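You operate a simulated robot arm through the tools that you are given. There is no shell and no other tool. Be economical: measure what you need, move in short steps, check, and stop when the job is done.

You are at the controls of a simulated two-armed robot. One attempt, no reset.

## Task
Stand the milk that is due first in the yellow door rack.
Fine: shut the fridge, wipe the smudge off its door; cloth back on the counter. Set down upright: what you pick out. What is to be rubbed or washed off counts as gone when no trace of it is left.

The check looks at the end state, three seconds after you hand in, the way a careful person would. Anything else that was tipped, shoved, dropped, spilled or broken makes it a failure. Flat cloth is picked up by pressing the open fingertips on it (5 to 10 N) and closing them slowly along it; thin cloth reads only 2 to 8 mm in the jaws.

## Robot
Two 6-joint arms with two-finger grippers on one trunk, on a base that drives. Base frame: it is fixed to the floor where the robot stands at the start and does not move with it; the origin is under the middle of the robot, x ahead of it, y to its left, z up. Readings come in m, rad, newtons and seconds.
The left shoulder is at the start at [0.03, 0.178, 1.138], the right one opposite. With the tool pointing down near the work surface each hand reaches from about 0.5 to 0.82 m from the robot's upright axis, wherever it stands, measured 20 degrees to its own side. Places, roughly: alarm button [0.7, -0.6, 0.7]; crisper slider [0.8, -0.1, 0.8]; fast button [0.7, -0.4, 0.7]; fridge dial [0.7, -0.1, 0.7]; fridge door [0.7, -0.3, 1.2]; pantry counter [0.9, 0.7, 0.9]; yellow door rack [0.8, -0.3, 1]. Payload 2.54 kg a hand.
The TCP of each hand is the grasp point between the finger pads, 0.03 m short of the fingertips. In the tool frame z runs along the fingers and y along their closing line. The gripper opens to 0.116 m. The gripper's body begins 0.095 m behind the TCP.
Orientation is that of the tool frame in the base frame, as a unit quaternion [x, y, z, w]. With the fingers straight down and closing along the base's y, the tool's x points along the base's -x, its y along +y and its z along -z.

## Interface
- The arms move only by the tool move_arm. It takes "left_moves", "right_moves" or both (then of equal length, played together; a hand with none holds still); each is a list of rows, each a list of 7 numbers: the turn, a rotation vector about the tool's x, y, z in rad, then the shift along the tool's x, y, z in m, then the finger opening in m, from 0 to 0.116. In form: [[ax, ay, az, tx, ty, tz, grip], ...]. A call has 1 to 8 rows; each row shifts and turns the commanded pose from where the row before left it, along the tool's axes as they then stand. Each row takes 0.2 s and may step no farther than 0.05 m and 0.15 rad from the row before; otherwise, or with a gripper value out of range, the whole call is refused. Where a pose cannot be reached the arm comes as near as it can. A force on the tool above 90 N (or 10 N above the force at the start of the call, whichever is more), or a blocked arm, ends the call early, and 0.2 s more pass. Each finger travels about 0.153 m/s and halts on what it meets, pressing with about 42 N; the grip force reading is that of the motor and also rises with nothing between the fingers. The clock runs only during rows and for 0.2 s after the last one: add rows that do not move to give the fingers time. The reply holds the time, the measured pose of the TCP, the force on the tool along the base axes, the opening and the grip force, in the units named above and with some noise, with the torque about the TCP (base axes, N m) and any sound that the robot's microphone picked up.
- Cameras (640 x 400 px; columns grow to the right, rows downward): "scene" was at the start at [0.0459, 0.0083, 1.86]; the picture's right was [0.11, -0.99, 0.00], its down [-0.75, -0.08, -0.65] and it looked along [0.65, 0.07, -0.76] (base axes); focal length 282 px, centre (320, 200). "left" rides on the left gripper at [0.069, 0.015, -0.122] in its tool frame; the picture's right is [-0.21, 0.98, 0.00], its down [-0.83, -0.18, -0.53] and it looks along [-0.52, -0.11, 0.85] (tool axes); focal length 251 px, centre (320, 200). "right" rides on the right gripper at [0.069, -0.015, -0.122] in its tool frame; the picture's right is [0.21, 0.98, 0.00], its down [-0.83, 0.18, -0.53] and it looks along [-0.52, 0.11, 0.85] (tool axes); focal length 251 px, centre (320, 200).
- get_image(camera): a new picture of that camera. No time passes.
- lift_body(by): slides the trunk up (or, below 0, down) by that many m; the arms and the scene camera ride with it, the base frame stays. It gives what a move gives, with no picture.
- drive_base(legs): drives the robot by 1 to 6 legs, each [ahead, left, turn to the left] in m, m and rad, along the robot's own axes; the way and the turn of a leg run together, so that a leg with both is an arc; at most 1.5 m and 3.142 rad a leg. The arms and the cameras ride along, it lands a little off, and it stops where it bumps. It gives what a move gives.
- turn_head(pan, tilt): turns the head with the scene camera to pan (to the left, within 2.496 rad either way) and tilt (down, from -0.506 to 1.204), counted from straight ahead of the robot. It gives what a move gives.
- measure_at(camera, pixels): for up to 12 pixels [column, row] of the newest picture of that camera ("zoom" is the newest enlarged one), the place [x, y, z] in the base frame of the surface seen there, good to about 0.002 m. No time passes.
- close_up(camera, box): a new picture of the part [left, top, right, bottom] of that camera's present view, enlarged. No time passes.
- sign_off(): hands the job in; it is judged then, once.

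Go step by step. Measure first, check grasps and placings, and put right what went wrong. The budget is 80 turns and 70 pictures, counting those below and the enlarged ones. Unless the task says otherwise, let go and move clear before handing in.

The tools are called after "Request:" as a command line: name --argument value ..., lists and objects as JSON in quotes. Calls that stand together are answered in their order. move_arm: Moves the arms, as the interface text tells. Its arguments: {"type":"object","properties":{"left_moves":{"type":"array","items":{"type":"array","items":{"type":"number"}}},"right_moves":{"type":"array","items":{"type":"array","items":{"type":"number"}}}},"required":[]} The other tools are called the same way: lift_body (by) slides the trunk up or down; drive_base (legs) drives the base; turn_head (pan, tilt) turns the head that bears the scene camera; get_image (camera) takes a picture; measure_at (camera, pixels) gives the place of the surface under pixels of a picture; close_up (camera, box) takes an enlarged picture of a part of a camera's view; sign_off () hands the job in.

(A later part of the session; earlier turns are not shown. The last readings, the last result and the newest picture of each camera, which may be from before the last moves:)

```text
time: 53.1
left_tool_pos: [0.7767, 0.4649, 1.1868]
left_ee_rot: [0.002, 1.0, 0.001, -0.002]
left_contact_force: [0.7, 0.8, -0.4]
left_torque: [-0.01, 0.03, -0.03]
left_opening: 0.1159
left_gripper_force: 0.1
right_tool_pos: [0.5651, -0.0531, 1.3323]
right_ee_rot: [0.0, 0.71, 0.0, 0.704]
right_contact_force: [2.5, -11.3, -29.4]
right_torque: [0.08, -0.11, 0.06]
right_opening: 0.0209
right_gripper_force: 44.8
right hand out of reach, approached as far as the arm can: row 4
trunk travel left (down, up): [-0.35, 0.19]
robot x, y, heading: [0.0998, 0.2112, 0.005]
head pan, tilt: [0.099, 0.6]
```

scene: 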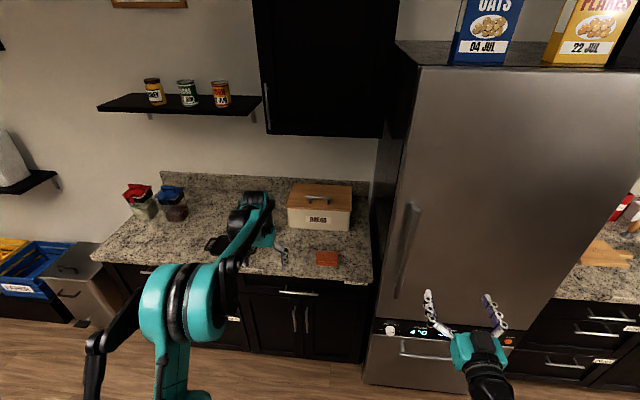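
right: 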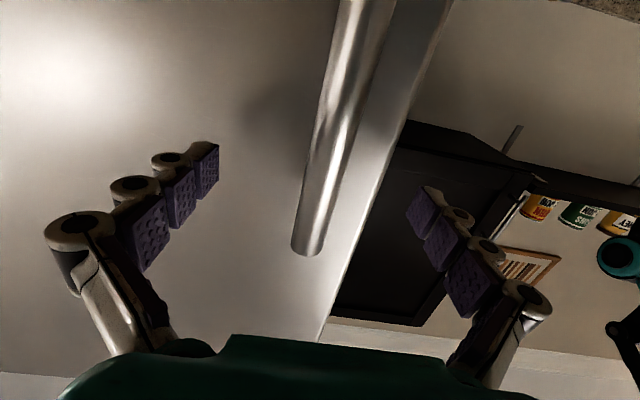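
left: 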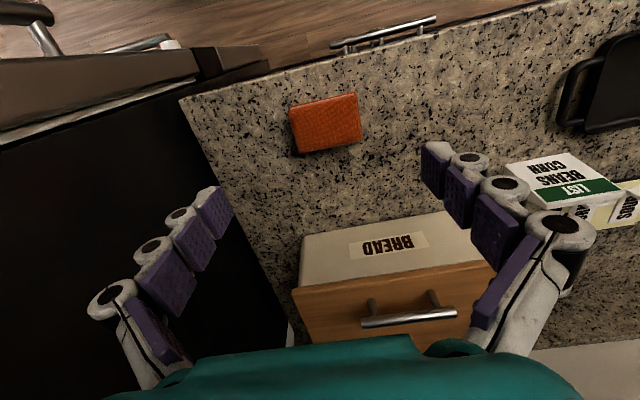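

The door is opening. Next I'll drive back along the arc.

Request:
drive_base --legs '[[-0.06, -0.01, 0], [-0.06, -0.02, 0], [-0.05, -0.025, 0]]'

Request:
get_image --camera "scene"

```text
time: 55.2
left_tool_pos: [0.6102, 0.4138, 1.1867]
left_ee_rot: [0.0, 1.0, 0.0, -0.001]
left_contact_force: [0.0, 0.0, -0.1]
left_torque: [0.03, -0.08, -0.01]
left_opening: 0.1158
left_gripper_force: 0.1
right_tool_pos: [0.4, -0.1038, 1.3334]
right_ee_rot: [-0.004, 0.71, 0.003, 0.705]
right_contact_force: [1.5, -3.7, -23.0]
right_torque: [0.06, 1.24, 0.14]
right_opening: 0.0211
right_gripper_force: 44.8
trunk travel left (down, up): [-0.35, 0.19]
robot x, y, heading: [-0.0637, 0.1637, 0.008]
head pan, tilt: [0.099, 0.6]
```

```text
45 pictures are left
```

scene: 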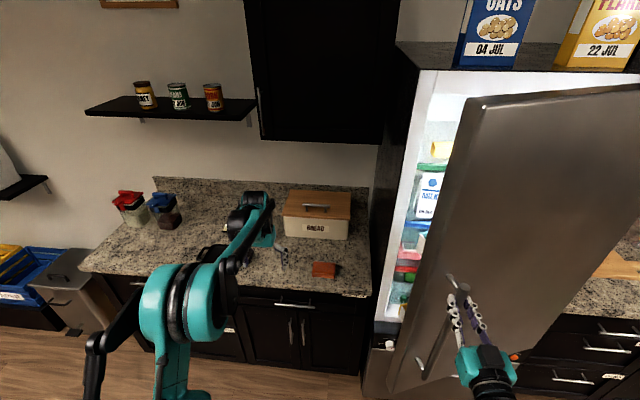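

The door is open about 23°. I'll keep following the arc with the base.

Request:
drive_base --legs '[[-0.081, -0.052, 0], [-0.071, -0.062, 0], [-0.06, -0.073, 0]]'

```text
time: 57.8
left_tool_pos: [0.3977, 0.2279, 1.1897]
left_ee_rot: [0.002, 1.0, 0.0, 0.001]
left_contact_force: [0.2, 0.3, -0.3]
left_torque: [0.02, -0.05, 0.01]
left_opening: 0.1158
left_gripper_force: 0.0
right_tool_pos: [0.1854, -0.2881, 1.334]
right_ee_rot: [-0.003, 0.709, 0.001, 0.705]
right_contact_force: [-2.3, 2.1, 8.5]
right_torque: [0.02, 0.57, 0.41]
right_opening: 0.0209
right_gripper_force: 45.4
trunk travel left (down, up): [-0.35, 0.19]
robot x, y, heading: [-0.2752, -0.0252, 0.001]
head pan, tilt: [0.099, 0.6]
```

Request:
drive_base --legs '[[-0.048, -0.081, 0], [-0.034, -0.088, 0], [-0.02, -0.092, 0], [-0.006, -0.094, 0]]'

Request:
get_image --camera "scene"

Request:
get_image --camera "right"

```text
time: 59.1
left_tool_pos: [0.3574, 0.142, 1.1884]
left_ee_rot: [0.006, 1.0, -0.001, 0.0]
left_contact_force: [0.4, -0.2, -0.8]
left_torque: [-0.02, -0.01, 0.0]
left_opening: 0.1158
left_gripper_force: 0.0
right_tool_pos: [0.1389, -0.371, 1.335]
right_ee_rot: [-0.001, 0.709, 0.0, 0.705]
right_contact_force: [-4.9, 1.5, 6.1]
right_torque: [0.29, -0.93, -0.23]
right_opening: 0.0209
right_gripper_force: 45.0
trunk travel left (down, up): [-0.35, 0.19]
robot x, y, heading: [-0.317, -0.1055, -0.006]
head pan, tilt: [0.099, 0.6]
stopped in leg 2: the robot was blocked; the commanded pose is now the measured one
```

```text
44 pictures are left
```

scene: 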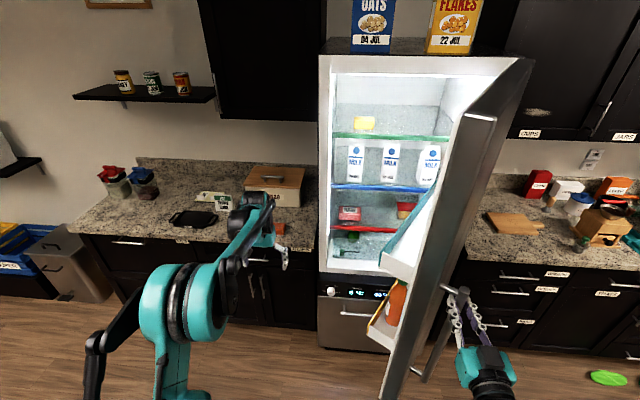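

```text
43 pictures are left
```

right: 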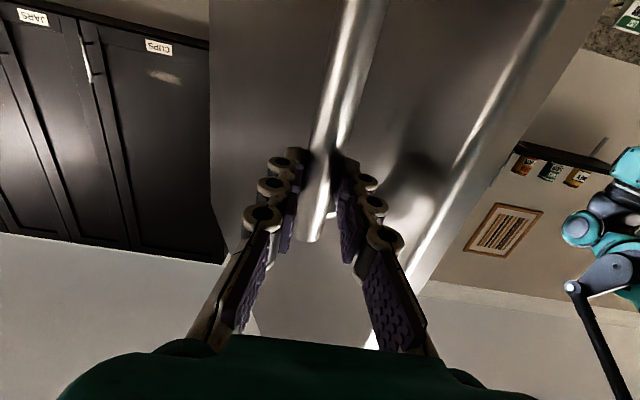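

The door is about 60° open and three milks are visible at (357,160), (390,160) and (428,165). I'll zoom in on their labels and on the door racks.

Request:
close_up --camera "scene" --box '[325, 110, 465, 200]'

Request:
measure_at --camera "scene" --pixels '[[355, 165], [390, 165], [428, 168], [355, 182], [390, 183], [427, 185], [350, 188], [400, 262], [395, 300], [378, 320], [370, 335], [495, 115]]'

Request:
close_up --camera "scene" --box '[340, 190, 460, 360]'

```text
4.44 times, centred on (395, 155) of scene
```

zoom: 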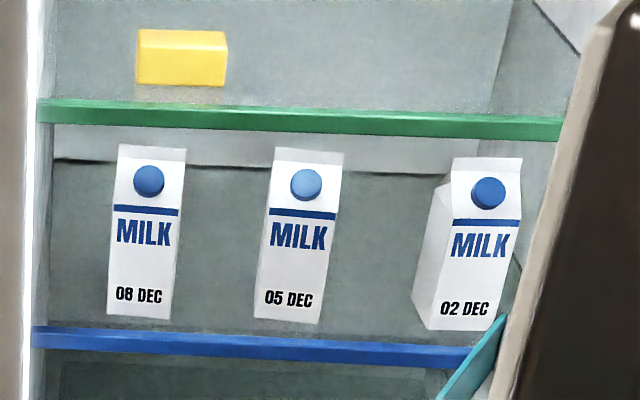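

```text
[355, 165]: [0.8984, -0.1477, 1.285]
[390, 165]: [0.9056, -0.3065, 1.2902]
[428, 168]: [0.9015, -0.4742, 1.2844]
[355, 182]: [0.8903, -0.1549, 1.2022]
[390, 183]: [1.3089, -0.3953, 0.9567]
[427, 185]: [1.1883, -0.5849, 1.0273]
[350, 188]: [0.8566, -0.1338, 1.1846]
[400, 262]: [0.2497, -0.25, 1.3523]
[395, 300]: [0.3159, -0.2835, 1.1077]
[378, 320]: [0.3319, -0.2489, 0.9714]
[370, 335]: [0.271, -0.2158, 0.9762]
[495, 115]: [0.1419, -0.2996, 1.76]
```

```text
2.35 times, centred on (400, 275) of scene
```

zoom: 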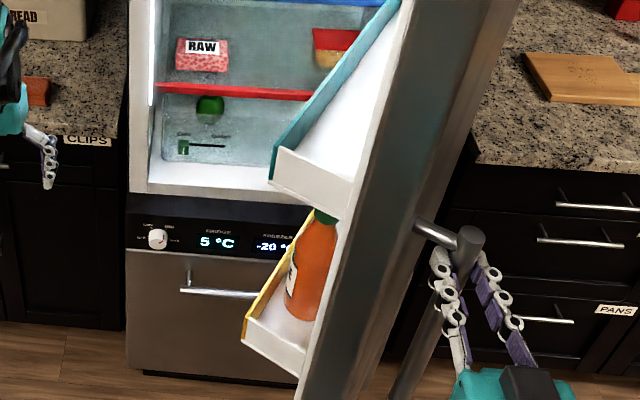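

02 DEC (right milk, y≈−0.47) is due first. The block was likely the upper handle standoff between my fingers, so I'll loosen, lower the trunk to mid-bar and regrip.

Request:
move_arm --right_moves '[[0, 0, 0, 0, 0, 0, 0.05], [0, 0, 0, 0, 0, 0, 0.05]]'

Request:
lift_body --by -0.13

Request:
get_image --camera "right"

Request:
move_arm --right_moves '[[0, 0, 0, 0, 0, 0, 0.03], [0, 0, 0, 0, 0, 0, 0.014], [0, 0, 0, 0, 0, 0, 0.014]]'

```text
time: 59.7
left_tool_pos: [0.3576, 0.1436, 1.1884]
left_ee_rot: [0.007, 1.0, 0.0, -0.001]
left_contact_force: [0.8, 0.5, 0.3]
left_torque: [-0.03, 0.04, 0.01]
left_opening: 0.1158
left_gripper_force: 0.1
right_tool_pos: [0.1416, -0.3704, 1.3339]
right_ee_rot: [-0.002, 0.71, -0.001, 0.704]
right_contact_force: [0.5, 0.5, 0.1]
right_torque: [0.02, 0.01, 0.01]
right_opening: 0.0501
right_gripper_force: 0.1
trunk travel left (down, up): [-0.35, 0.19]
robot x, y, heading: [-0.3188, -0.1079, -0.004]
head pan, tilt: [0.099, 0.6]
```

```text
time: 61.3
left_tool_pos: [0.3583, 0.1431, 1.0584]
left_ee_rot: [0.006, 1.0, 0.0, 0.0]
left_contact_force: [0.5, -0.1, -0.1]
left_torque: [-0.02, -0.01, -0.01]
left_opening: 0.1159
left_gripper_force: 0.1
right_tool_pos: [0.1407, -0.3706, 1.2041]
right_ee_rot: [-0.003, 0.71, 0.001, 0.704]
right_contact_force: [0.3, -0.1, -0.6]
right_torque: [0.01, 0.01, 0.03]
right_opening: 0.0499
right_gripper_force: 0.0
trunk travel left (down, up): [-0.22, 0.32]
robot x, y, heading: [-0.3206, -0.1057, -0.001]
head pan, tilt: [0.099, 0.6]
```

```text
40 pictures are left
```

right: 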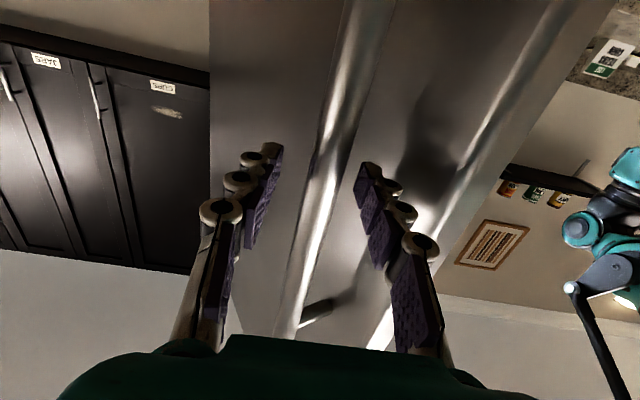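

```text
time: 62.1
left_tool_pos: [0.3585, 0.1421, 1.0597]
left_ee_rot: [0.007, 1.0, 0.0, -0.001]
left_contact_force: [0.8, 0.1, 0.2]
left_torque: [-0.03, -0.02, 0.02]
left_opening: 0.116
left_gripper_force: 0.0
right_tool_pos: [0.1402, -0.371, 1.2036]
right_ee_rot: [-0.003, 0.71, 0.0, 0.704]
right_contact_force: [-3.5, 2.1, -1.0]
right_torque: [0.12, 0.13, 0.02]
right_opening: 0.0208
right_gripper_force: 45.2
trunk travel left (down, up): [-0.22, 0.32]
robot x, y, heading: [-0.3202, -0.1067, -0.004]
head pan, tilt: [0.099, 0.6]
```

I've regripped mid-bar and will continue the arc.

Request:
drive_base --legs '[[-0.034, -0.088, 0], [-0.02, -0.092, 0], [-0.006, -0.094, 0], [0.009, -0.094, 0], [0.017, -0.071, 0]]'

Request:
get_image --camera "scene"

```text
time: 66.0
left_tool_pos: [0.3247, -0.2996, 1.0576]
left_ee_rot: [0.007, 1.0, 0.001, -0.001]
left_contact_force: [0.3, -0.2, 0.3]
left_torque: [0.02, 0.01, -0.01]
left_opening: 0.1158
left_gripper_force: 0.1
right_tool_pos: [0.1058, -0.813, 1.2029]
right_ee_rot: [-0.002, 0.711, -0.001, 0.703]
right_contact_force: [14.9, 3.4, -0.2]
right_torque: [-0.06, 0.15, 0.29]
right_opening: 0.021
right_gripper_force: 44.9
trunk travel left (down, up): [-0.22, 0.32]
robot x, y, heading: [-0.3556, -0.5477, -0.008]
head pan, tilt: [0.099, 0.6]
```

```text
39 pictures are left
```

scene: 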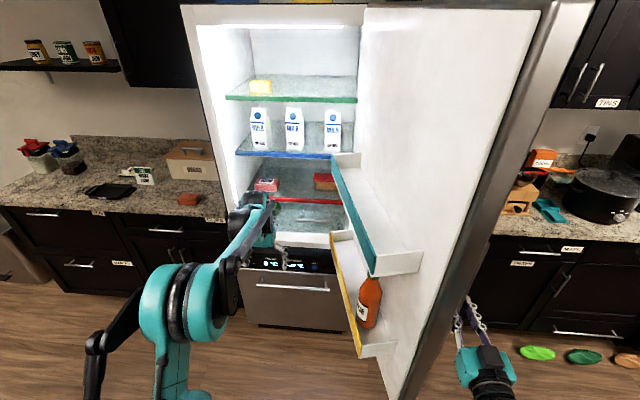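

The door is about 107° open, racks and milks visible. I'll release the handle and back straight off, then measure.

Request:
move_arm --right_moves '[[0, 0, 0, 0, 0, 0, 0.04], [0, 0, 0, 0, 0, 0, 0.04]]'

Request:
drive_base --legs '[[-0.15, 0, 0.008], [0, 0.3, 0]]'

Request:
turn_head --pan 0.0 --tilt 0.45

Request:
get_image --camera "scene"

```text
time: 66.6
left_tool_pos: [0.3216, -0.2991, 1.0585]
left_ee_rot: [0.007, 1.0, 0.0, 0.0]
left_contact_force: [0.6, 0.2, 0.5]
left_torque: [0.01, -0.02, -0.01]
left_opening: 0.1161
left_gripper_force: 0.0
right_tool_pos: [0.1029, -0.8122, 1.2034]
right_ee_rot: [-0.001, 0.71, -0.002, 0.704]
right_contact_force: [-0.7, -0.4, 0.4]
right_torque: [-0.01, -0.01, -0.02]
right_opening: 0.0404
right_gripper_force: 0.1
trunk travel left (down, up): [-0.22, 0.32]
robot x, y, heading: [-0.3544, -0.543, -0.011]
head pan, tilt: [0.099, 0.6]
```

```text
time: 69.6
left_tool_pos: [0.168, 0.0027, 1.0594]
left_ee_rot: [0.003, 1.0, 0.0, 0.001]
left_contact_force: [-0.2, 0.9, 0.9]
left_torque: [-0.04, 0.0, 0.01]
left_opening: 0.1159
left_gripper_force: 0.1
right_tool_pos: [-0.0457, -0.5106, 1.204]
right_ee_rot: [-0.005, 0.71, 0.001, 0.704]
right_contact_force: [-0.4, -0.7, -0.2]
right_torque: [0.0, 0.02, 0.0]
right_opening: 0.0402
right_gripper_force: 0.0
trunk travel left (down, up): [-0.22, 0.32]
robot x, y, heading: [-0.5061, -0.2479, -0.001]
head pan, tilt: [0.099, 0.6]
```

```text
time: 70.3
left_tool_pos: [0.1685, 0.0025, 1.0604]
left_ee_rot: [0.005, 1.0, 0.0, -0.001]
left_contact_force: [-0.1, -0.6, 0.1]
left_torque: [-0.03, 0.0, -0.02]
left_opening: 0.1161
left_gripper_force: 0.1
right_tool_pos: [-0.047, -0.5112, 1.2029]
right_ee_rot: [-0.004, 0.711, 0.0, 0.704]
right_contact_force: [-0.2, -0.6, 0.3]
right_torque: [-0.01, 0.0, 0.02]
right_opening: 0.04
right_gripper_force: 0.0
trunk travel left (down, up): [-0.22, 0.32]
robot x, y, heading: [-0.5122, -0.2482, 0.001]
head pan, tilt: [0.0, 0.45]
```

```text
38 pictures are left
```

scene: 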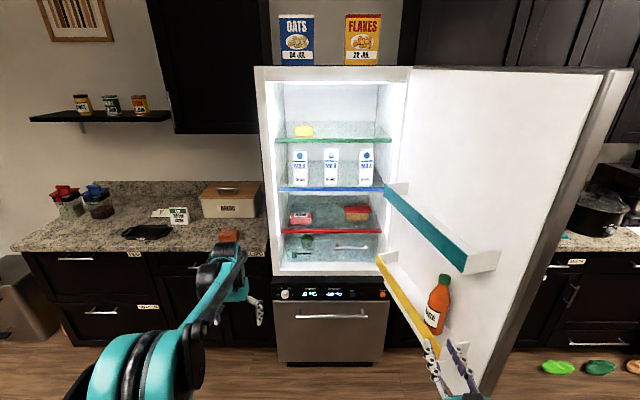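

Request:
close_up --camera "scene" --box '[265, 110, 405, 270]'

Request:
measure_at --camera "zoom" --pixels '[[410, 215], [440, 215], [395, 215], [420, 165], [420, 280], [270, 215], [425, 305], [425, 245], [380, 310], [425, 330]]'

Request:
measure_at --camera "scene" --pixels '[[380, 262], [390, 282], [405, 268], [404, 300], [430, 280], [436, 300], [395, 195], [465, 265], [400, 272], [420, 300], [500, 255], [415, 90]]'

Request:
close_up --camera "scene" --box '[365, 170, 525, 400]'

```text
2.50 times, centred on (335, 190) of scene
```

zoom: 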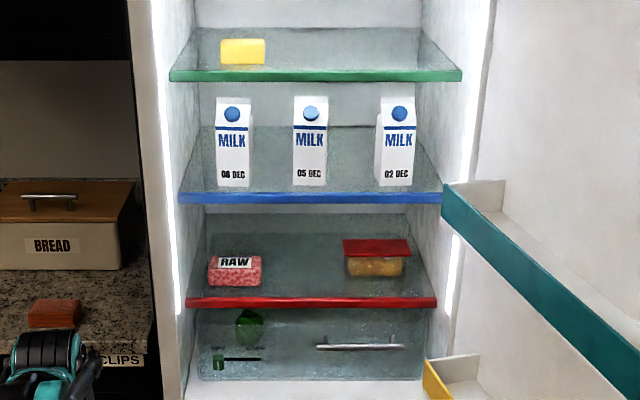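

```text
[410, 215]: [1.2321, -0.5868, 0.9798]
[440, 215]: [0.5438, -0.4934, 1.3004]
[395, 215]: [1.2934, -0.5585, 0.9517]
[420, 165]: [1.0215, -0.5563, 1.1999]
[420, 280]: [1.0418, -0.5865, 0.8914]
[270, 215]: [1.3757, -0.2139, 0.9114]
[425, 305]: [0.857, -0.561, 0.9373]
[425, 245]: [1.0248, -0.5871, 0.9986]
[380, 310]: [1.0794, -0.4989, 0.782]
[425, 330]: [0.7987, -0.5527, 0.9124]
```

```text
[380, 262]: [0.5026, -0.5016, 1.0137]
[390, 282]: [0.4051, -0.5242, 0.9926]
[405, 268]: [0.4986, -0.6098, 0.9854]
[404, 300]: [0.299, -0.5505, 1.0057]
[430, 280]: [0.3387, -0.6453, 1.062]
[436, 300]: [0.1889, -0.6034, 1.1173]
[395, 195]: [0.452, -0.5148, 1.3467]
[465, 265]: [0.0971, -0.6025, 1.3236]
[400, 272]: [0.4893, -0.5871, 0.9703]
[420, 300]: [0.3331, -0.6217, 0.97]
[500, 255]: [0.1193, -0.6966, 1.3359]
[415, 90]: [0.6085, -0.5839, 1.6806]
```

```text
1.74 times, centred on (445, 285) of scene
```

zoom: 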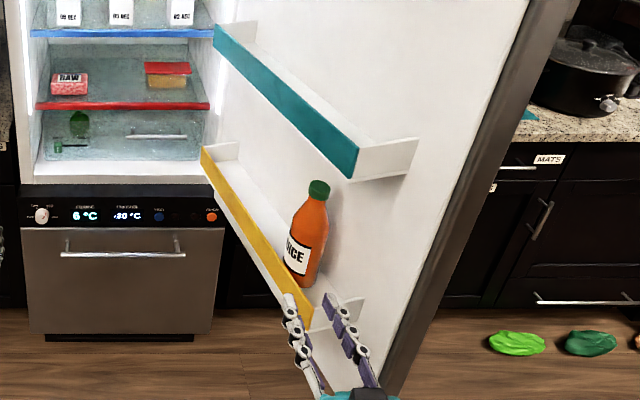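

The teal rack would crowd the arm at the right milk, so I'll open the door wider by pushing the teal rack lip from the inside with the closed right fingers. First I'll position the hand and recheck.

Request:
lift_body --by 0.12

Request:
move_arm --right_moves '[[0, 0, 0, 0, 0, 0, 0.0], [0, 0, 0, 0, 0, 0, 0.0]]'

Request:
drive_base --legs '[[0, 0.03, 0], [0.19, 0, 0]]'

Request:
turn_head --pan -0.4 --tilt 0.6

Request:
get_image --camera "scene"

```text
time: 71.8
left_tool_pos: [0.168, 0.0026, 1.1777]
left_ee_rot: [0.005, 1.0, 0.0, 0.0]
left_contact_force: [0.3, 0.3, -0.3]
left_torque: [-0.01, 0.03, 0.02]
left_opening: 0.1163
left_gripper_force: 0.0
right_tool_pos: [-0.046, -0.5116, 1.3232]
right_ee_rot: [-0.004, 0.71, 0.001, 0.704]
right_contact_force: [0.5, -1.0, 0.4]
right_torque: [-0.05, -0.02, -0.03]
right_opening: 0.0401
right_gripper_force: 0.1
trunk travel left (down, up): [-0.34, 0.2]
robot x, y, heading: [-0.5071, -0.2498, 0.001]
head pan, tilt: [0.0, 0.45]
```

```text
time: 72.4
left_tool_pos: [0.1659, 0.0022, 1.1794]
left_ee_rot: [0.004, 1.0, 0.001, 0.0]
left_contact_force: [0.2, 0.3, 0.5]
left_torque: [0.04, -0.03, -0.02]
left_opening: 0.1162
left_gripper_force: 0.0
right_tool_pos: [-0.0477, -0.5108, 1.3231]
right_ee_rot: [-0.004, 0.71, 0.001, 0.704]
right_contact_force: [0.2, -0.1, -0.1]
right_torque: [0.01, -0.02, -0.03]
right_opening: 0.0001
right_gripper_force: 28.7
trunk travel left (down, up): [-0.34, 0.2]
robot x, y, heading: [-0.5093, -0.2497, 0.002]
head pan, tilt: [0.0, 0.45]
```

```text
time: 73.5
left_tool_pos: [0.1684, 0.0345, 1.1775]
left_ee_rot: [0.003, 1.0, -0.001, 0.0]
left_contact_force: [-0.9, 0.4, 0.8]
left_torque: [-0.07, -0.01, 0.0]
left_opening: 0.1159
left_gripper_force: 0.1
right_tool_pos: [-0.0473, -0.48, 1.3249]
right_ee_rot: [-0.005, 0.71, 0.001, 0.704]
right_contact_force: [0.8, 1.9, 0.7]
right_torque: [0.0, 0.03, -0.05]
right_opening: 0.0
right_gripper_force: 28.7
trunk travel left (down, up): [-0.34, 0.2]
robot x, y, heading: [-0.5076, -0.2184, 0.001]
head pan, tilt: [0.0, 0.45]
stopped in leg 1: the robot was blocked; the commanded pose is now the measured one
```

```text
time: 74.3
left_tool_pos: [0.1673, 0.0318, 1.1778]
left_ee_rot: [0.004, 1.0, -0.001, 0.0]
left_contact_force: [0.3, -0.6, 0.2]
left_torque: [-0.03, 0.0, 0.0]
left_opening: 0.116
left_gripper_force: 0.1
right_tool_pos: [-0.0462, -0.4833, 1.3236]
right_ee_rot: [-0.003, 0.71, 0.0, 0.704]
right_contact_force: [0.6, 0.1, -0.2]
right_torque: [-0.02, -0.03, -0.02]
right_opening: 0.0
right_gripper_force: 28.3
trunk travel left (down, up): [-0.34, 0.2]
robot x, y, heading: [-0.51, -0.2194, -0.001]
head pan, tilt: [-0.4, 0.6]
```

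```text
35 pictures are left
```

scene: 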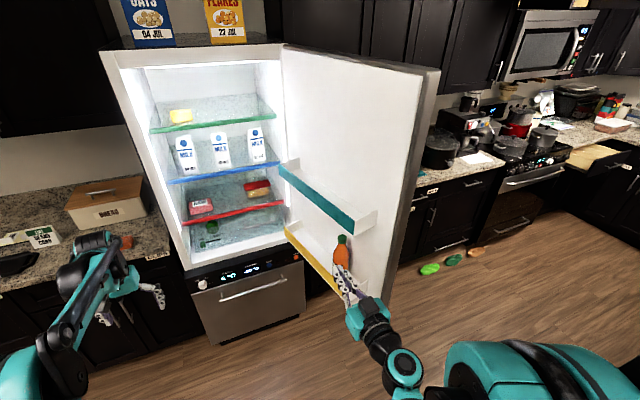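

The base reported a block after nearly completing the small left shift. I'll continue forward and watch.

Request:
drive_base --legs '[[0.19, 0, 0]]'

Request:
get_image --camera "scene"

Request:
measure_at --camera "scene" --pixels '[[295, 185], [330, 205], [320, 195]]'

```text
time: 75.9
left_tool_pos: [0.3585, 0.0367, 1.1765]
left_ee_rot: [0.002, 1.0, -0.001, 0.0]
left_contact_force: [0.2, 0.1, -0.2]
left_torque: [-0.03, 0.06, 0.02]
left_opening: 0.1161
left_gripper_force: 0.2
right_tool_pos: [0.1442, -0.4789, 1.3244]
right_ee_rot: [-0.005, 0.71, 0.001, 0.704]
right_contact_force: [0.8, -0.5, -0.9]
right_torque: [-0.03, 0.01, -0.02]
right_opening: 0.0
right_gripper_force: 28.5
trunk travel left (down, up): [-0.34, 0.2]
robot x, y, heading: [-0.3173, -0.2154, 0.006]
head pan, tilt: [-0.4, 0.6]
```

```text
34 pictures are left
```

scene: 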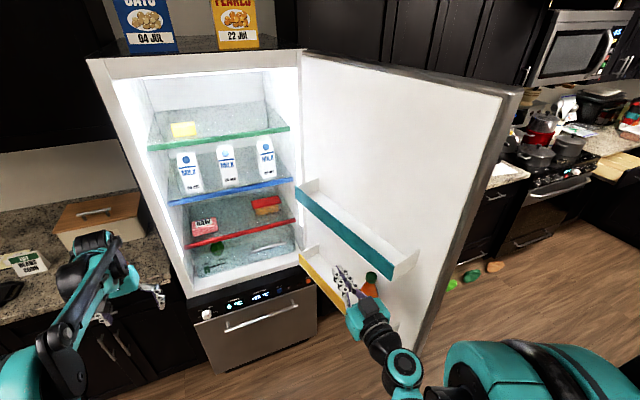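

```text
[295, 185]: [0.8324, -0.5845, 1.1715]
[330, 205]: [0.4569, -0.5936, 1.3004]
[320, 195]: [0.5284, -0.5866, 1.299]
```

The hand is just left of the teal lip, so I'll push right slowly.

Request:
drive_base --legs '[[0, -0.09, 0], [0.005, -0.09, 0], [0.01, -0.09, 0]]'

Request:
get_image --camera "scene"

```text
time: 78.2
left_tool_pos: [0.3649, -0.1816, 1.1792]
left_ee_rot: [0.0, 1.0, -0.001, 0.0]
left_contact_force: [-0.4, 0.8, -0.9]
left_torque: [0.01, 0.02, -0.02]
left_opening: 0.1158
left_gripper_force: 0.0
right_tool_pos: [0.1505, -0.6755, 1.3246]
right_ee_rot: [-0.028, 0.708, 0.027, 0.705]
right_contact_force: [-10.2, 18.6, -2.0]
right_torque: [0.05, -0.12, 0.35]
right_opening: 0.0
right_gripper_force: 29.0
trunk travel left (down, up): [-0.34, 0.2]
robot x, y, heading: [-0.3078, -0.4426, 0.004]
head pan, tilt: [-0.4, 0.6]
stopped in leg 3: the force on the tool passed its limit at 114 N (the readings are from after the stop); the commanded pose is now the measured one
```

```text
33 pictures are left
```

scene: 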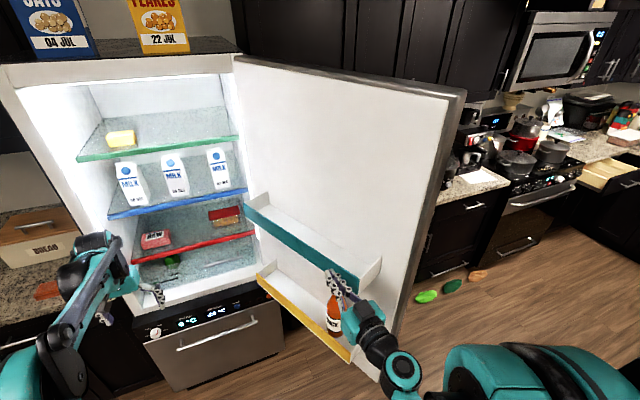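

The door hit its stop at about 114°. I'll back the hand off and measure the racks and milk.

Request:
drive_base --legs '[[0, 0.1, 0], [-0.15, 0.1, 0]]'

Request:
turn_head --pan -0.15 --tilt 0.5

Request:
get_image --camera "scene"

```text
time: 80.5
left_tool_pos: [0.2135, 0.0162, 1.1789]
left_ee_rot: [0.001, 1.0, 0.0, 0.0]
left_contact_force: [-0.6, 0.6, -0.2]
left_torque: [-0.01, -0.03, -0.03]
left_opening: 0.1162
left_gripper_force: 0.1
right_tool_pos: [-0.0008, -0.4807, 1.3239]
right_ee_rot: [-0.026, 0.709, 0.025, 0.704]
right_contact_force: [-0.8, 0.3, 0.1]
right_torque: [-0.01, -0.02, 0.01]
right_opening: 0.0001
right_gripper_force: 28.6
trunk travel left (down, up): [-0.34, 0.2]
robot x, y, heading: [-0.4614, -0.2383, 0.009]
head pan, tilt: [-0.4, 0.6]
```

```text
time: 81.3
left_tool_pos: [0.215, 0.015, 1.1783]
left_ee_rot: [0.0, 1.0, 0.001, 0.0]
left_contact_force: [0.8, -0.1, 0.2]
left_torque: [-0.02, 0.0, 0.03]
left_opening: 0.1164
left_gripper_force: 0.1
right_tool_pos: [0.0004, -0.4815, 1.3241]
right_ee_rot: [-0.025, 0.709, 0.025, 0.704]
right_contact_force: [0.1, -1.4, -1.2]
right_torque: [0.0, -0.01, 0.03]
right_opening: 0.0002
right_gripper_force: 28.2
trunk travel left (down, up): [-0.34, 0.2]
robot x, y, heading: [-0.4608, -0.2368, 0.007]
head pan, tilt: [-0.15, 0.499]
```

```text
32 pictures are left
```

scene: 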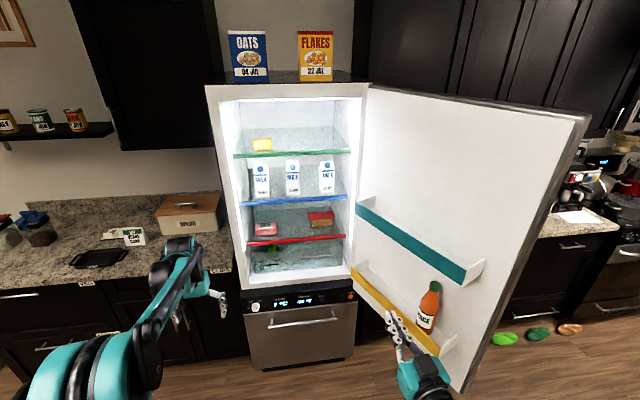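

Request:
measure_at --camera "scene" --pixels '[[326, 180], [321, 185], [333, 185], [326, 165], [326, 192], [292, 180], [320, 170], [325, 198], [345, 155], [333, 165]]'

Request:
measure_at --camera "scene" --pixels '[[355, 268], [370, 285], [390, 305], [375, 275], [390, 285], [400, 295], [425, 320], [358, 207], [465, 275], [400, 240], [385, 270], [430, 290]]'

Request:
close_up --camera "scene" --box '[340, 190, 480, 370]'

```text
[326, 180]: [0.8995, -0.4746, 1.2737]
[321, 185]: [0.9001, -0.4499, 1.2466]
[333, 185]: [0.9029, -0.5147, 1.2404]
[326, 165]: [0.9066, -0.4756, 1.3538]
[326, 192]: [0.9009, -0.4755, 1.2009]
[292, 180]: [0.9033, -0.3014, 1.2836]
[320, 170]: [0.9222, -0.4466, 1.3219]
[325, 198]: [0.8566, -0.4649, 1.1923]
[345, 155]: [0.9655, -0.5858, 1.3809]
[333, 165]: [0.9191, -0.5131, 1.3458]
```

```text
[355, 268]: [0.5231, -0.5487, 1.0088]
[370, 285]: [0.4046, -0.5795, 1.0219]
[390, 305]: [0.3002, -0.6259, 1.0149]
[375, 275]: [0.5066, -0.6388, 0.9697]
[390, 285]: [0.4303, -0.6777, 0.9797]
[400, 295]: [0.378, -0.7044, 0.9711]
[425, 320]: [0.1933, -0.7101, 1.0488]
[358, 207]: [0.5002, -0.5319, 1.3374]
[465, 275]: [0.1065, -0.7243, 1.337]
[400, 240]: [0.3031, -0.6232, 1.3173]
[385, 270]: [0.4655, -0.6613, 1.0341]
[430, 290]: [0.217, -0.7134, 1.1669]
```

```text
2.22 times, centred on (410, 280) of scene
```

zoom: 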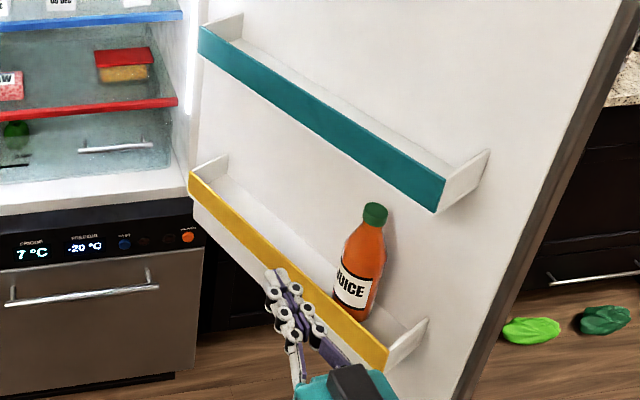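

Target carton: centre about (0.935,−0.48), base z 1.19, width 0.07; the rack is at about 25° with floor z 0.97. I'll tuck the left arm away, open the right gripper, extend it, and line up with a slight right yaw.

Request:
drive_base --legs '[[0, 0.25, 0]]'

Request:
move_arm --left_moves '[[0, 0, 0, 0.025, 0.032, 0, 0.116], [0, 0, 0, 0.025, 0.032, 0, 0.116], [0, 0, 0, 0.025, 0.032, 0, 0.116], [0, 0, 0, 0.025, 0.032, 0, 0.116], [0, 0, 0, 0.025, 0.032, 0, 0.116], [0, 0, 0, 0.025, 0.032, 0, 0.116], [0, 0, 0, 0.025, 0.032, 0, 0.116], [0, 0, 0, 0.025, 0.032, 0, 0.116]]' --right_moves '[[0.07, 0, 0, 0, 0, 0.03, 0.116], [0, 0, 0, 0, 0.01, 0.04, 0.116], [0, 0, 0, 0, 0.01, 0.04, 0.116], [0, 0, 0, 0, 0.01, 0.04, 0.116], [0, 0, 0, 0, 0.01, 0.04, 0.116], [0, 0, 0, 0, 0, 0.04, 0.116], [0, 0, 0, 0, 0, 0.04, 0.116], [0, 0, 0, 0, 0, 0, 0.116]]'

Request:
lift_body --by -0.05

Request:
drive_base --legs '[[0, 0, -0.2]]'

Request:
get_image --camera "scene"

```text
time: 82.6
left_tool_pos: [0.177, 0.1482, 1.177]
left_ee_rot: [-0.071, 0.997, 0.0, -0.001]
left_contact_force: [-0.1, 0.2, -0.6]
left_torque: [-0.03, 0.09, 0.01]
left_opening: 0.116
left_gripper_force: 0.2
right_tool_pos: [0.0346, -0.3729, 1.3239]
right_ee_rot: [-0.077, 0.705, 0.076, 0.701]
right_contact_force: [-0.1, 0.0, 0.3]
right_torque: [0.01, -0.03, 0.0]
right_opening: 0.0
right_gripper_force: 28.9
trunk travel left (down, up): [-0.34, 0.2]
robot x, y, heading: [-0.4566, -0.2009, 0.149]
head pan, tilt: [-0.15, 0.499]
stopped in leg 1: the robot was blocked; the commanded pose is now the measured one
```

```text
time: 84.4
left_tool_pos: [-0.0634, 0.3693, 1.1781]
left_ee_rot: [-0.069, 0.998, 0.0, 0.001]
left_contact_force: [-1.0, 0.1, 0.7]
left_torque: [0.02, -0.05, 0.03]
left_opening: 0.116
left_gripper_force: 0.1
right_tool_pos: [0.2921, -0.292, 1.3244]
right_ee_rot: [-0.049, 0.707, 0.049, 0.704]
right_contact_force: [-0.1, 0.8, -0.2]
right_torque: [-0.01, 0.05, -0.03]
right_opening: 0.1159
right_gripper_force: 0.0
trunk travel left (down, up): [-0.34, 0.2]
robot x, y, heading: [-0.4604, -0.2006, 0.147]
head pan, tilt: [-0.15, 0.499]
```

```text
time: 85.3
left_tool_pos: [-0.0616, 0.3692, 1.1282]
left_ee_rot: [-0.071, 0.997, 0.0, 0.0]
left_contact_force: [1.1, 0.6, -0.2]
left_torque: [0.01, 0.0, 0.02]
left_opening: 0.116
left_gripper_force: 0.1
right_tool_pos: [0.2931, -0.292, 1.2712]
right_ee_rot: [-0.052, 0.707, 0.051, 0.703]
right_contact_force: [0.0, 0.5, -0.6]
right_torque: [0.0, 0.03, 0.01]
right_opening: 0.116
right_gripper_force: 0.2
trunk travel left (down, up): [-0.29, 0.25]
robot x, y, heading: [-0.457, -0.2, 0.147]
head pan, tilt: [-0.15, 0.499]
```

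```text
time: 86.5
left_tool_pos: [0.0209, 0.2681, 1.127]
left_ee_rot: [0.003, 1.0, 0.0, -0.001]
left_contact_force: [-3.8, 2.2, -0.8]
left_torque: [-0.27, -0.39, 0.05]
left_opening: 0.1162
left_gripper_force: 0.0
right_tool_pos: [0.2762, -0.4399, 1.2717]
right_ee_rot: [0.001, 0.71, 0.0, 0.704]
right_contact_force: [2.1, 3.4, -2.5]
right_torque: [0.01, -0.4, -0.35]
right_opening: 0.1157
right_gripper_force: 0.1
trunk travel left (down, up): [-0.29, 0.25]
robot x, y, heading: [-0.4559, -0.2365, 0.005]
head pan, tilt: [-0.15, 0.499]
```

```text
30 pictures are left
```

scene: 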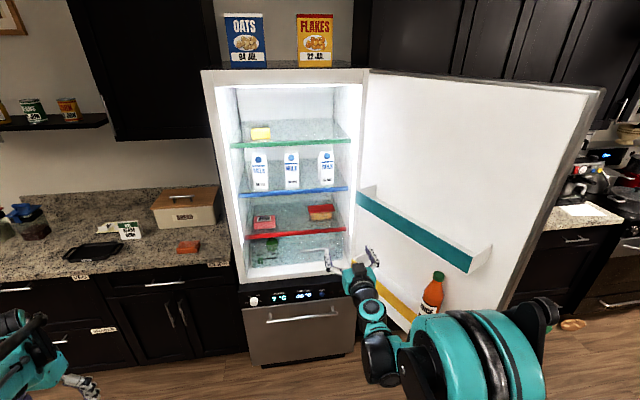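

Something blocks the base on its left, so I'll look there.

Request:
turn_head --pan 1.6 --tilt 0.9

Request:
get_image --camera "scene"

```text
time: 88.2
left_tool_pos: [0.0214, 0.2688, 1.1266]
left_ee_rot: [0.001, 1.0, 0.0, 0.0]
left_contact_force: [-0.4, 0.2, 0.1]
left_torque: [0.01, 0.02, 0.0]
left_opening: 0.1159
left_gripper_force: 0.0
right_tool_pos: [0.2758, -0.4372, 1.2718]
right_ee_rot: [0.001, 0.71, -0.001, 0.705]
right_contact_force: [-0.3, 0.7, 0.4]
right_torque: [0.02, 0.02, -0.01]
right_opening: 0.1158
right_gripper_force: 0.0
trunk travel left (down, up): [-0.29, 0.25]
robot x, y, heading: [-0.4552, -0.2364, 0.003]
head pan, tilt: [1.6, 0.901]
```

```text
29 pictures are left
```

scene: 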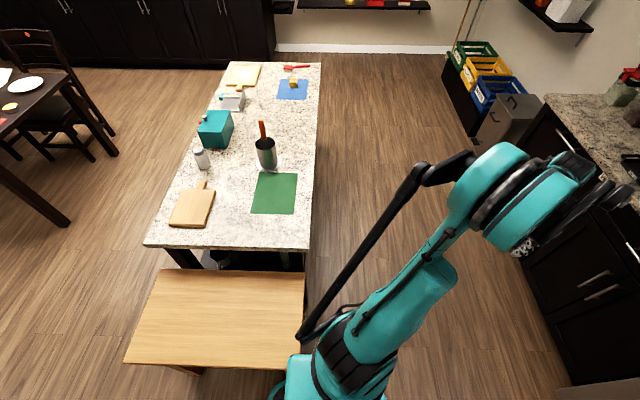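

Request:
measure_at --camera "scene" --pixels '[[303, 275], [297, 355], [130, 360], [160, 275], [303, 240], [320, 70]]'

```text
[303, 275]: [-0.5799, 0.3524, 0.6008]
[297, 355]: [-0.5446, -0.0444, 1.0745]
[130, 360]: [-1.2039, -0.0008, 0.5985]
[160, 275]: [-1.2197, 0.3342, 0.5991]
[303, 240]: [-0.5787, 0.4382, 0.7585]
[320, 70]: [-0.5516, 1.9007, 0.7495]
```

A wooden bench sits at x<−0.58, y 0 to 0.35, and the base touched it. I'll go forward first, then left, then turn, staying clear of it.

Request:
drive_base --legs '[[0.3, 0.03, 0], [0, 0.15, 0], [0, 0, -0.2]]'

Request:
get_image --camera "right"

```text
time: 92.0
left_tool_pos: [0.4142, 0.347, 1.1277]
left_ee_rot: [0.102, 0.995, 0.001, 0.0]
left_contact_force: [0.1, 0.5, -0.3]
left_torque: [0.04, 0.02, 0.0]
left_opening: 0.1162
left_gripper_force: 0.0
right_tool_pos: [0.5232, -0.3968, 1.2708]
right_ee_rot: [0.071, 0.706, -0.07, 0.701]
right_contact_force: [-0.2, -0.3, -0.5]
right_torque: [0.0, -0.02, 0.02]
right_opening: 0.1159
right_gripper_force: 0.2
trunk travel left (down, up): [-0.29, 0.25]
robot x, y, heading: [-0.1502, -0.0534, -0.2]
head pan, tilt: [1.6, 0.901]
```

```text
28 pictures are left
```

right: 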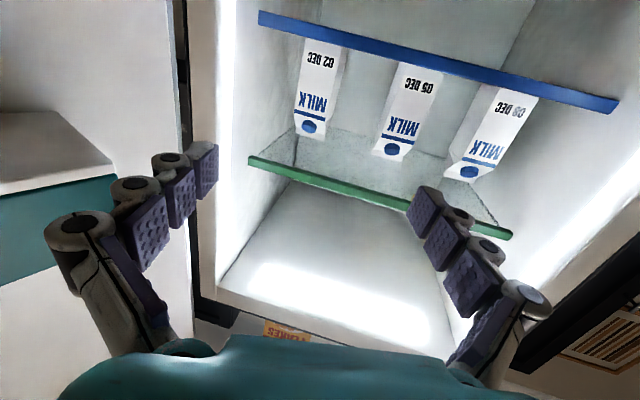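

Lined up well. I'll drive in most of the way, then check.

Request:
drive_base --legs '[[0.33, 0, 0]]'

Request:
get_image --camera "right"

Request:
turn_head --pan -0.3 --tilt 0.6

Request:
get_image --camera "scene"

```text
time: 94.2
left_tool_pos: [0.7282, 0.2855, 1.1272]
left_ee_rot: [0.101, 0.995, -0.001, -0.001]
left_contact_force: [-0.1, -0.7, -0.1]
left_torque: [-0.02, 0.06, -0.03]
left_opening: 0.116
left_gripper_force: 0.0
right_tool_pos: [0.8389, -0.4566, 1.2732]
right_ee_rot: [0.072, 0.705, -0.071, 0.702]
right_contact_force: [-0.6, -0.9, -0.5]
right_torque: [0.0, -0.05, -0.01]
right_opening: 0.1159
right_gripper_force: 0.0
trunk travel left (down, up): [-0.29, 0.25]
robot x, y, heading: [0.1631, -0.1215, -0.191]
head pan, tilt: [1.6, 0.901]
```

```text
27 pictures are left
```

right: 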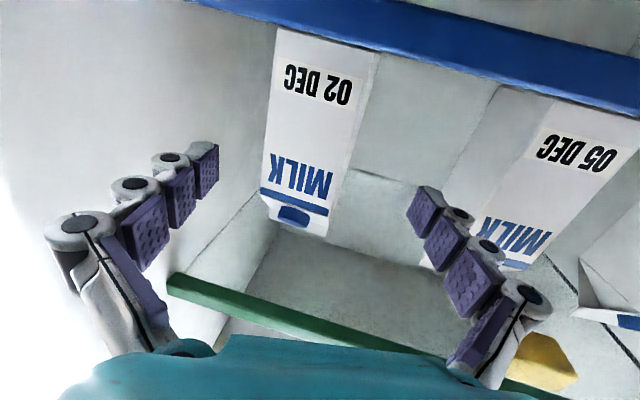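

```text
time: 96.0
left_tool_pos: [0.7268, 0.2859, 1.1274]
left_ee_rot: [0.102, 0.995, 0.0, 0.0]
left_contact_force: [-0.2, -0.8, -0.1]
left_torque: [-0.01, 0.02, 0.01]
left_opening: 0.116
left_gripper_force: 0.1
right_tool_pos: [0.8387, -0.4574, 1.2727]
right_ee_rot: [0.071, 0.706, -0.071, 0.701]
right_contact_force: [-1.3, -0.4, -0.3]
right_torque: [0.0, -0.02, -0.01]
right_opening: 0.1159
right_gripper_force: 0.0
trunk travel left (down, up): [-0.29, 0.25]
robot x, y, heading: [0.1619, -0.1179, -0.195]
head pan, tilt: [-0.3, 0.6]
```

```text
26 pictures are left
```

scene: 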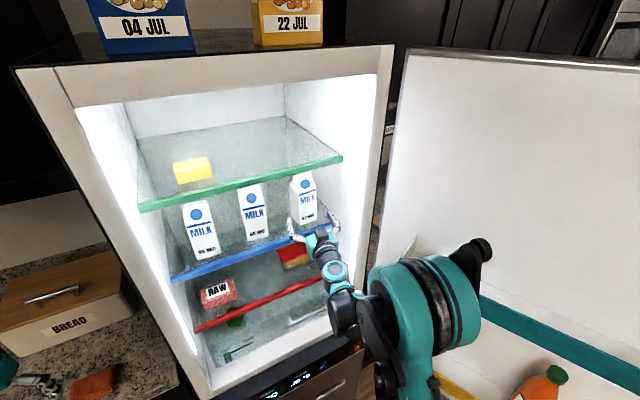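

Request:
measure_at --camera "right" --pixels '[[278, 130], [345, 135], [362, 110], [310, 120], [275, 75], [262, 195], [335, 205], [420, 195], [215, 155], [440, 20]]'

```text
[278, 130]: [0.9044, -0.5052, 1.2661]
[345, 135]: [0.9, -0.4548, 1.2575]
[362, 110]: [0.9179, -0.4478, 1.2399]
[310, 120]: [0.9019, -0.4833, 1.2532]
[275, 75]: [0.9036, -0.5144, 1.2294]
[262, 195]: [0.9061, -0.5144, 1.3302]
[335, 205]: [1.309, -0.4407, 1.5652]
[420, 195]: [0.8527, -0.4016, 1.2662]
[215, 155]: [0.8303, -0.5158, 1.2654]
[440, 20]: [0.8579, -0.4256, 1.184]
```

The carton centre is (0.937,−0.481). I'll advance 0.10 along the fingers and close gently.

Request:
move_arm --right_moves '[[0, 0, 0, 0, -0.003, 0.03, 0.116], [0, 0, 0, 0, 0, 0.03, 0.116], [0, 0, 0, 0, 0, 0.03, 0.116], [0, 0, 0, 0, 0, 0.008, 0.116], [0, 0, 0, 0, 0, 0, 0.116]]'

Request:
get_image --camera "right"

```text
time: 97.2
left_tool_pos: [0.7283, 0.2871, 1.1291]
left_ee_rot: [0.101, 0.995, -0.001, 0.001]
left_contact_force: [-0.2, 0.0, 0.2]
left_torque: [-0.01, 0.03, -0.01]
left_opening: 0.1161
left_gripper_force: 0.1
right_tool_pos: [0.9352, -0.4795, 1.2721]
right_ee_rot: [0.071, 0.707, -0.07, 0.701]
right_contact_force: [0.2, -0.4, 0.3]
right_torque: [0.0, 0.02, 0.0]
right_opening: 0.1158
right_gripper_force: 0.2
trunk travel left (down, up): [-0.29, 0.25]
robot x, y, heading: [0.1587, -0.1155, -0.192]
head pan, tilt: [-0.3, 0.6]
```

```text
25 pictures are left
```

right: 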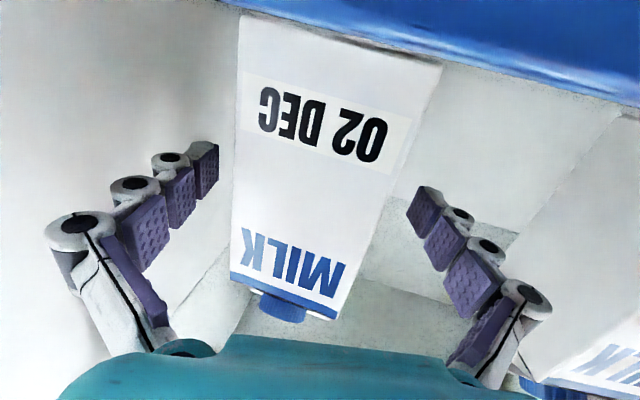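

The fingers straddle the 02 DEC carton, so I'll close slowly.

Request:
move_arm --right_moves '[[0, 0, 0, 0, 0, 0, 0.1], [0, 0, 0, 0, 0, 0, 0.088], [0, 0, 0, 0, 0, 0, 0.08], [0, 0, 0, 0, 0, 0, 0.072], [0, 0, 0, 0, 0, 0, 0.066], [0, 0, 0, 0, 0, 0, 0.06], [0, 0, 0, 0, 0, 0, 0.06]]'

Request:
get_image --camera "right"

```text
time: 98.8
left_tool_pos: [0.7272, 0.2867, 1.1265]
left_ee_rot: [0.101, 0.995, 0.0, 0.0]
left_contact_force: [0.7, 0.2, -0.1]
left_torque: [0.0, -0.03, -0.01]
left_opening: 0.1159
left_gripper_force: 0.1
right_tool_pos: [0.9347, -0.4796, 1.2718]
right_ee_rot: [0.069, 0.706, -0.069, 0.701]
right_contact_force: [-1.5, 0.8, 0.5]
right_torque: [0.03, -0.01, 0.14]
right_opening: 0.0695
right_gripper_force: 42.5
trunk travel left (down, up): [-0.29, 0.25]
robot x, y, heading: [0.1638, -0.1156, -0.197]
head pan, tilt: [-0.3, 0.6]
```

```text
24 pictures are left
```

right: 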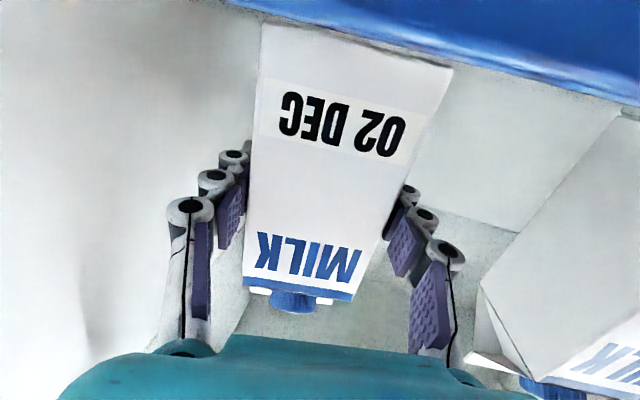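

The carton is firmly gripped (0.0695). I'll lift 2 cm and back the base out along the fingers.

Request:
move_arm --right_moves '[[0, 0, 0, -0.01, 0, 0, 0.06], [0, 0, 0, -0.012, 0, 0, 0.06], [0, 0, 0, 0, 0, 0, 0.06]]'

Request:
drive_base --legs '[[-0.3, 0, 0]]'

Request:
get_image --camera "scene"

```text
time: 99.6
left_tool_pos: [0.7298, 0.2855, 1.1268]
left_ee_rot: [0.1, 0.995, 0.001, 0.0]
left_contact_force: [0.1, 0.6, 0.2]
left_torque: [0.02, 0.03, 0.03]
left_opening: 0.116
left_gripper_force: 0.0
right_tool_pos: [0.9356, -0.4804, 1.2919]
right_ee_rot: [0.07, 0.707, -0.069, 0.7]
right_contact_force: [-0.4, -0.9, -8.5]
right_torque: [0.07, 0.1, 0.01]
right_opening: 0.0694
right_gripper_force: 42.4
trunk travel left (down, up): [-0.29, 0.25]
robot x, y, heading: [0.1595, -0.1188, -0.198]
head pan, tilt: [-0.3, 0.6]
```

```text
time: 101.7
left_tool_pos: [0.4331, 0.3436, 1.1268]
left_ee_rot: [0.102, 0.995, 0.001, -0.001]
left_contact_force: [-0.3, 0.3, -0.2]
left_torque: [0.0, -0.02, 0.02]
left_opening: 0.1161
left_gripper_force: 0.0
right_tool_pos: [0.6399, -0.4236, 1.2926]
right_ee_rot: [0.072, 0.706, -0.071, 0.701]
right_contact_force: [-1.0, 0.7, -8.4]
right_torque: [0.02, 0.09, -0.02]
right_opening: 0.0695
right_gripper_force: 42.2
trunk travel left (down, up): [-0.29, 0.25]
robot x, y, heading: [-0.1332, -0.0594, -0.198]
head pan, tilt: [-0.3, 0.6]
```

```text
23 pictures are left
```

scene: 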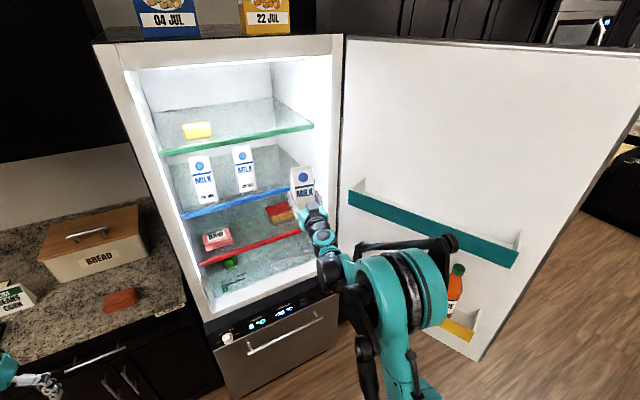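

The milk is out and the others still stand. Next I'll retract the right arm, tuck in the left, then lower the trunk.

Request:
move_arm --left_moves '[[0, 0, 0, 0, -0.038, -0.019, 0.116], [0, 0, 0, 0, -0.038, -0.019, 0.116], [0, 0, 0, 0, -0.038, -0.019, 0.116], [0, 0, 0, 0, -0.038, -0.019, 0.116], [0, 0, 0, 0, -0.038, -0.019, 0.116], [0, 0, 0, 0, -0.038, -0.019, 0.116], [0, 0, 0, 0, -0.038, -0.019, 0.116], [0, 0, 0, 0, -0.038, -0.019, 0.116]]' --right_moves '[[0, 0, 0, 0, -0.0056, -0.0275, 0.06], [0, 0, 0, 0, -0.0056, -0.0275, 0.06], [0, 0, 0, 0, -0.0056, -0.0275, 0.06], [0, 0, 0, 0, -0.0056, -0.0275, 0.06], [0, 0, 0, 0, -0.0056, -0.0275, 0.06], [0, 0, 0, 0, -0.0056, -0.0275, 0.06], [0, 0, 0, 0, -0.0056, -0.0275, 0.06], [0, 0, 0, 0, -0.0056, -0.0275, 0.06]]'

Request:
lift_body --by -0.16

Request:
drive_base --legs '[[0.0, 0.19, 0.0], [0, 0, -0.5]]'

```text
time: 103.5
left_tool_pos: [0.3696, 0.0448, 1.2831]
left_ee_rot: [0.102, 0.995, 0.001, 0.0]
left_contact_force: [-0.5, -0.7, 0.0]
left_torque: [0.06, -0.05, -0.04]
left_opening: 0.116
left_gripper_force: 0.1
right_tool_pos: [0.4104, -0.4217, 1.2931]
right_ee_rot: [0.073, 0.706, -0.072, 0.701]
right_contact_force: [-1.4, -0.7, -8.2]
right_torque: [0.04, 0.06, 0.04]
right_opening: 0.0693
right_gripper_force: 41.9
trunk travel left (down, up): [-0.29, 0.25]
robot x, y, heading: [-0.1327, -0.0574, -0.196]
head pan, tilt: [-0.3, 0.6]
```

```text
time: 105.3
left_tool_pos: [0.372, 0.0463, 1.1211]
left_ee_rot: [0.103, 0.995, 0.001, 0.0]
left_contact_force: [-0.1, 0.3, 0.0]
left_torque: [0.0, -0.02, -0.01]
left_opening: 0.1159
left_gripper_force: 0.0
right_tool_pos: [0.4123, -0.4221, 1.1332]
right_ee_rot: [0.072, 0.706, -0.071, 0.7]
right_contact_force: [0.0, 0.0, -8.5]
right_torque: [-0.02, 0.05, 0.01]
right_opening: 0.0697
right_gripper_force: 42.4
trunk travel left (down, up): [-0.13, 0.41]
robot x, y, heading: [-0.1355, -0.0598, -0.2]
head pan, tilt: [-0.3, 0.6]
```

```text
time: 108.3
left_tool_pos: [0.4, -0.0167, 1.1211]
left_ee_rot: [0.344, 0.939, 0.001, 0.0]
left_contact_force: [-0.2, -0.2, -0.4]
left_torque: [0.02, -0.02, 0.06]
left_opening: 0.1159
left_gripper_force: 0.1
right_tool_pos: [0.2108, -0.4477, 1.1325]
right_ee_rot: [0.243, 0.666, -0.241, 0.662]
right_contact_force: [0.3, 0.7, -8.8]
right_torque: [0.06, 0.08, -0.03]
right_opening: 0.0695
right_gripper_force: 41.6
trunk travel left (down, up): [-0.13, 0.41]
robot x, y, heading: [-0.0942, 0.1328, -0.695]
head pan, tilt: [-0.3, 0.6]
```

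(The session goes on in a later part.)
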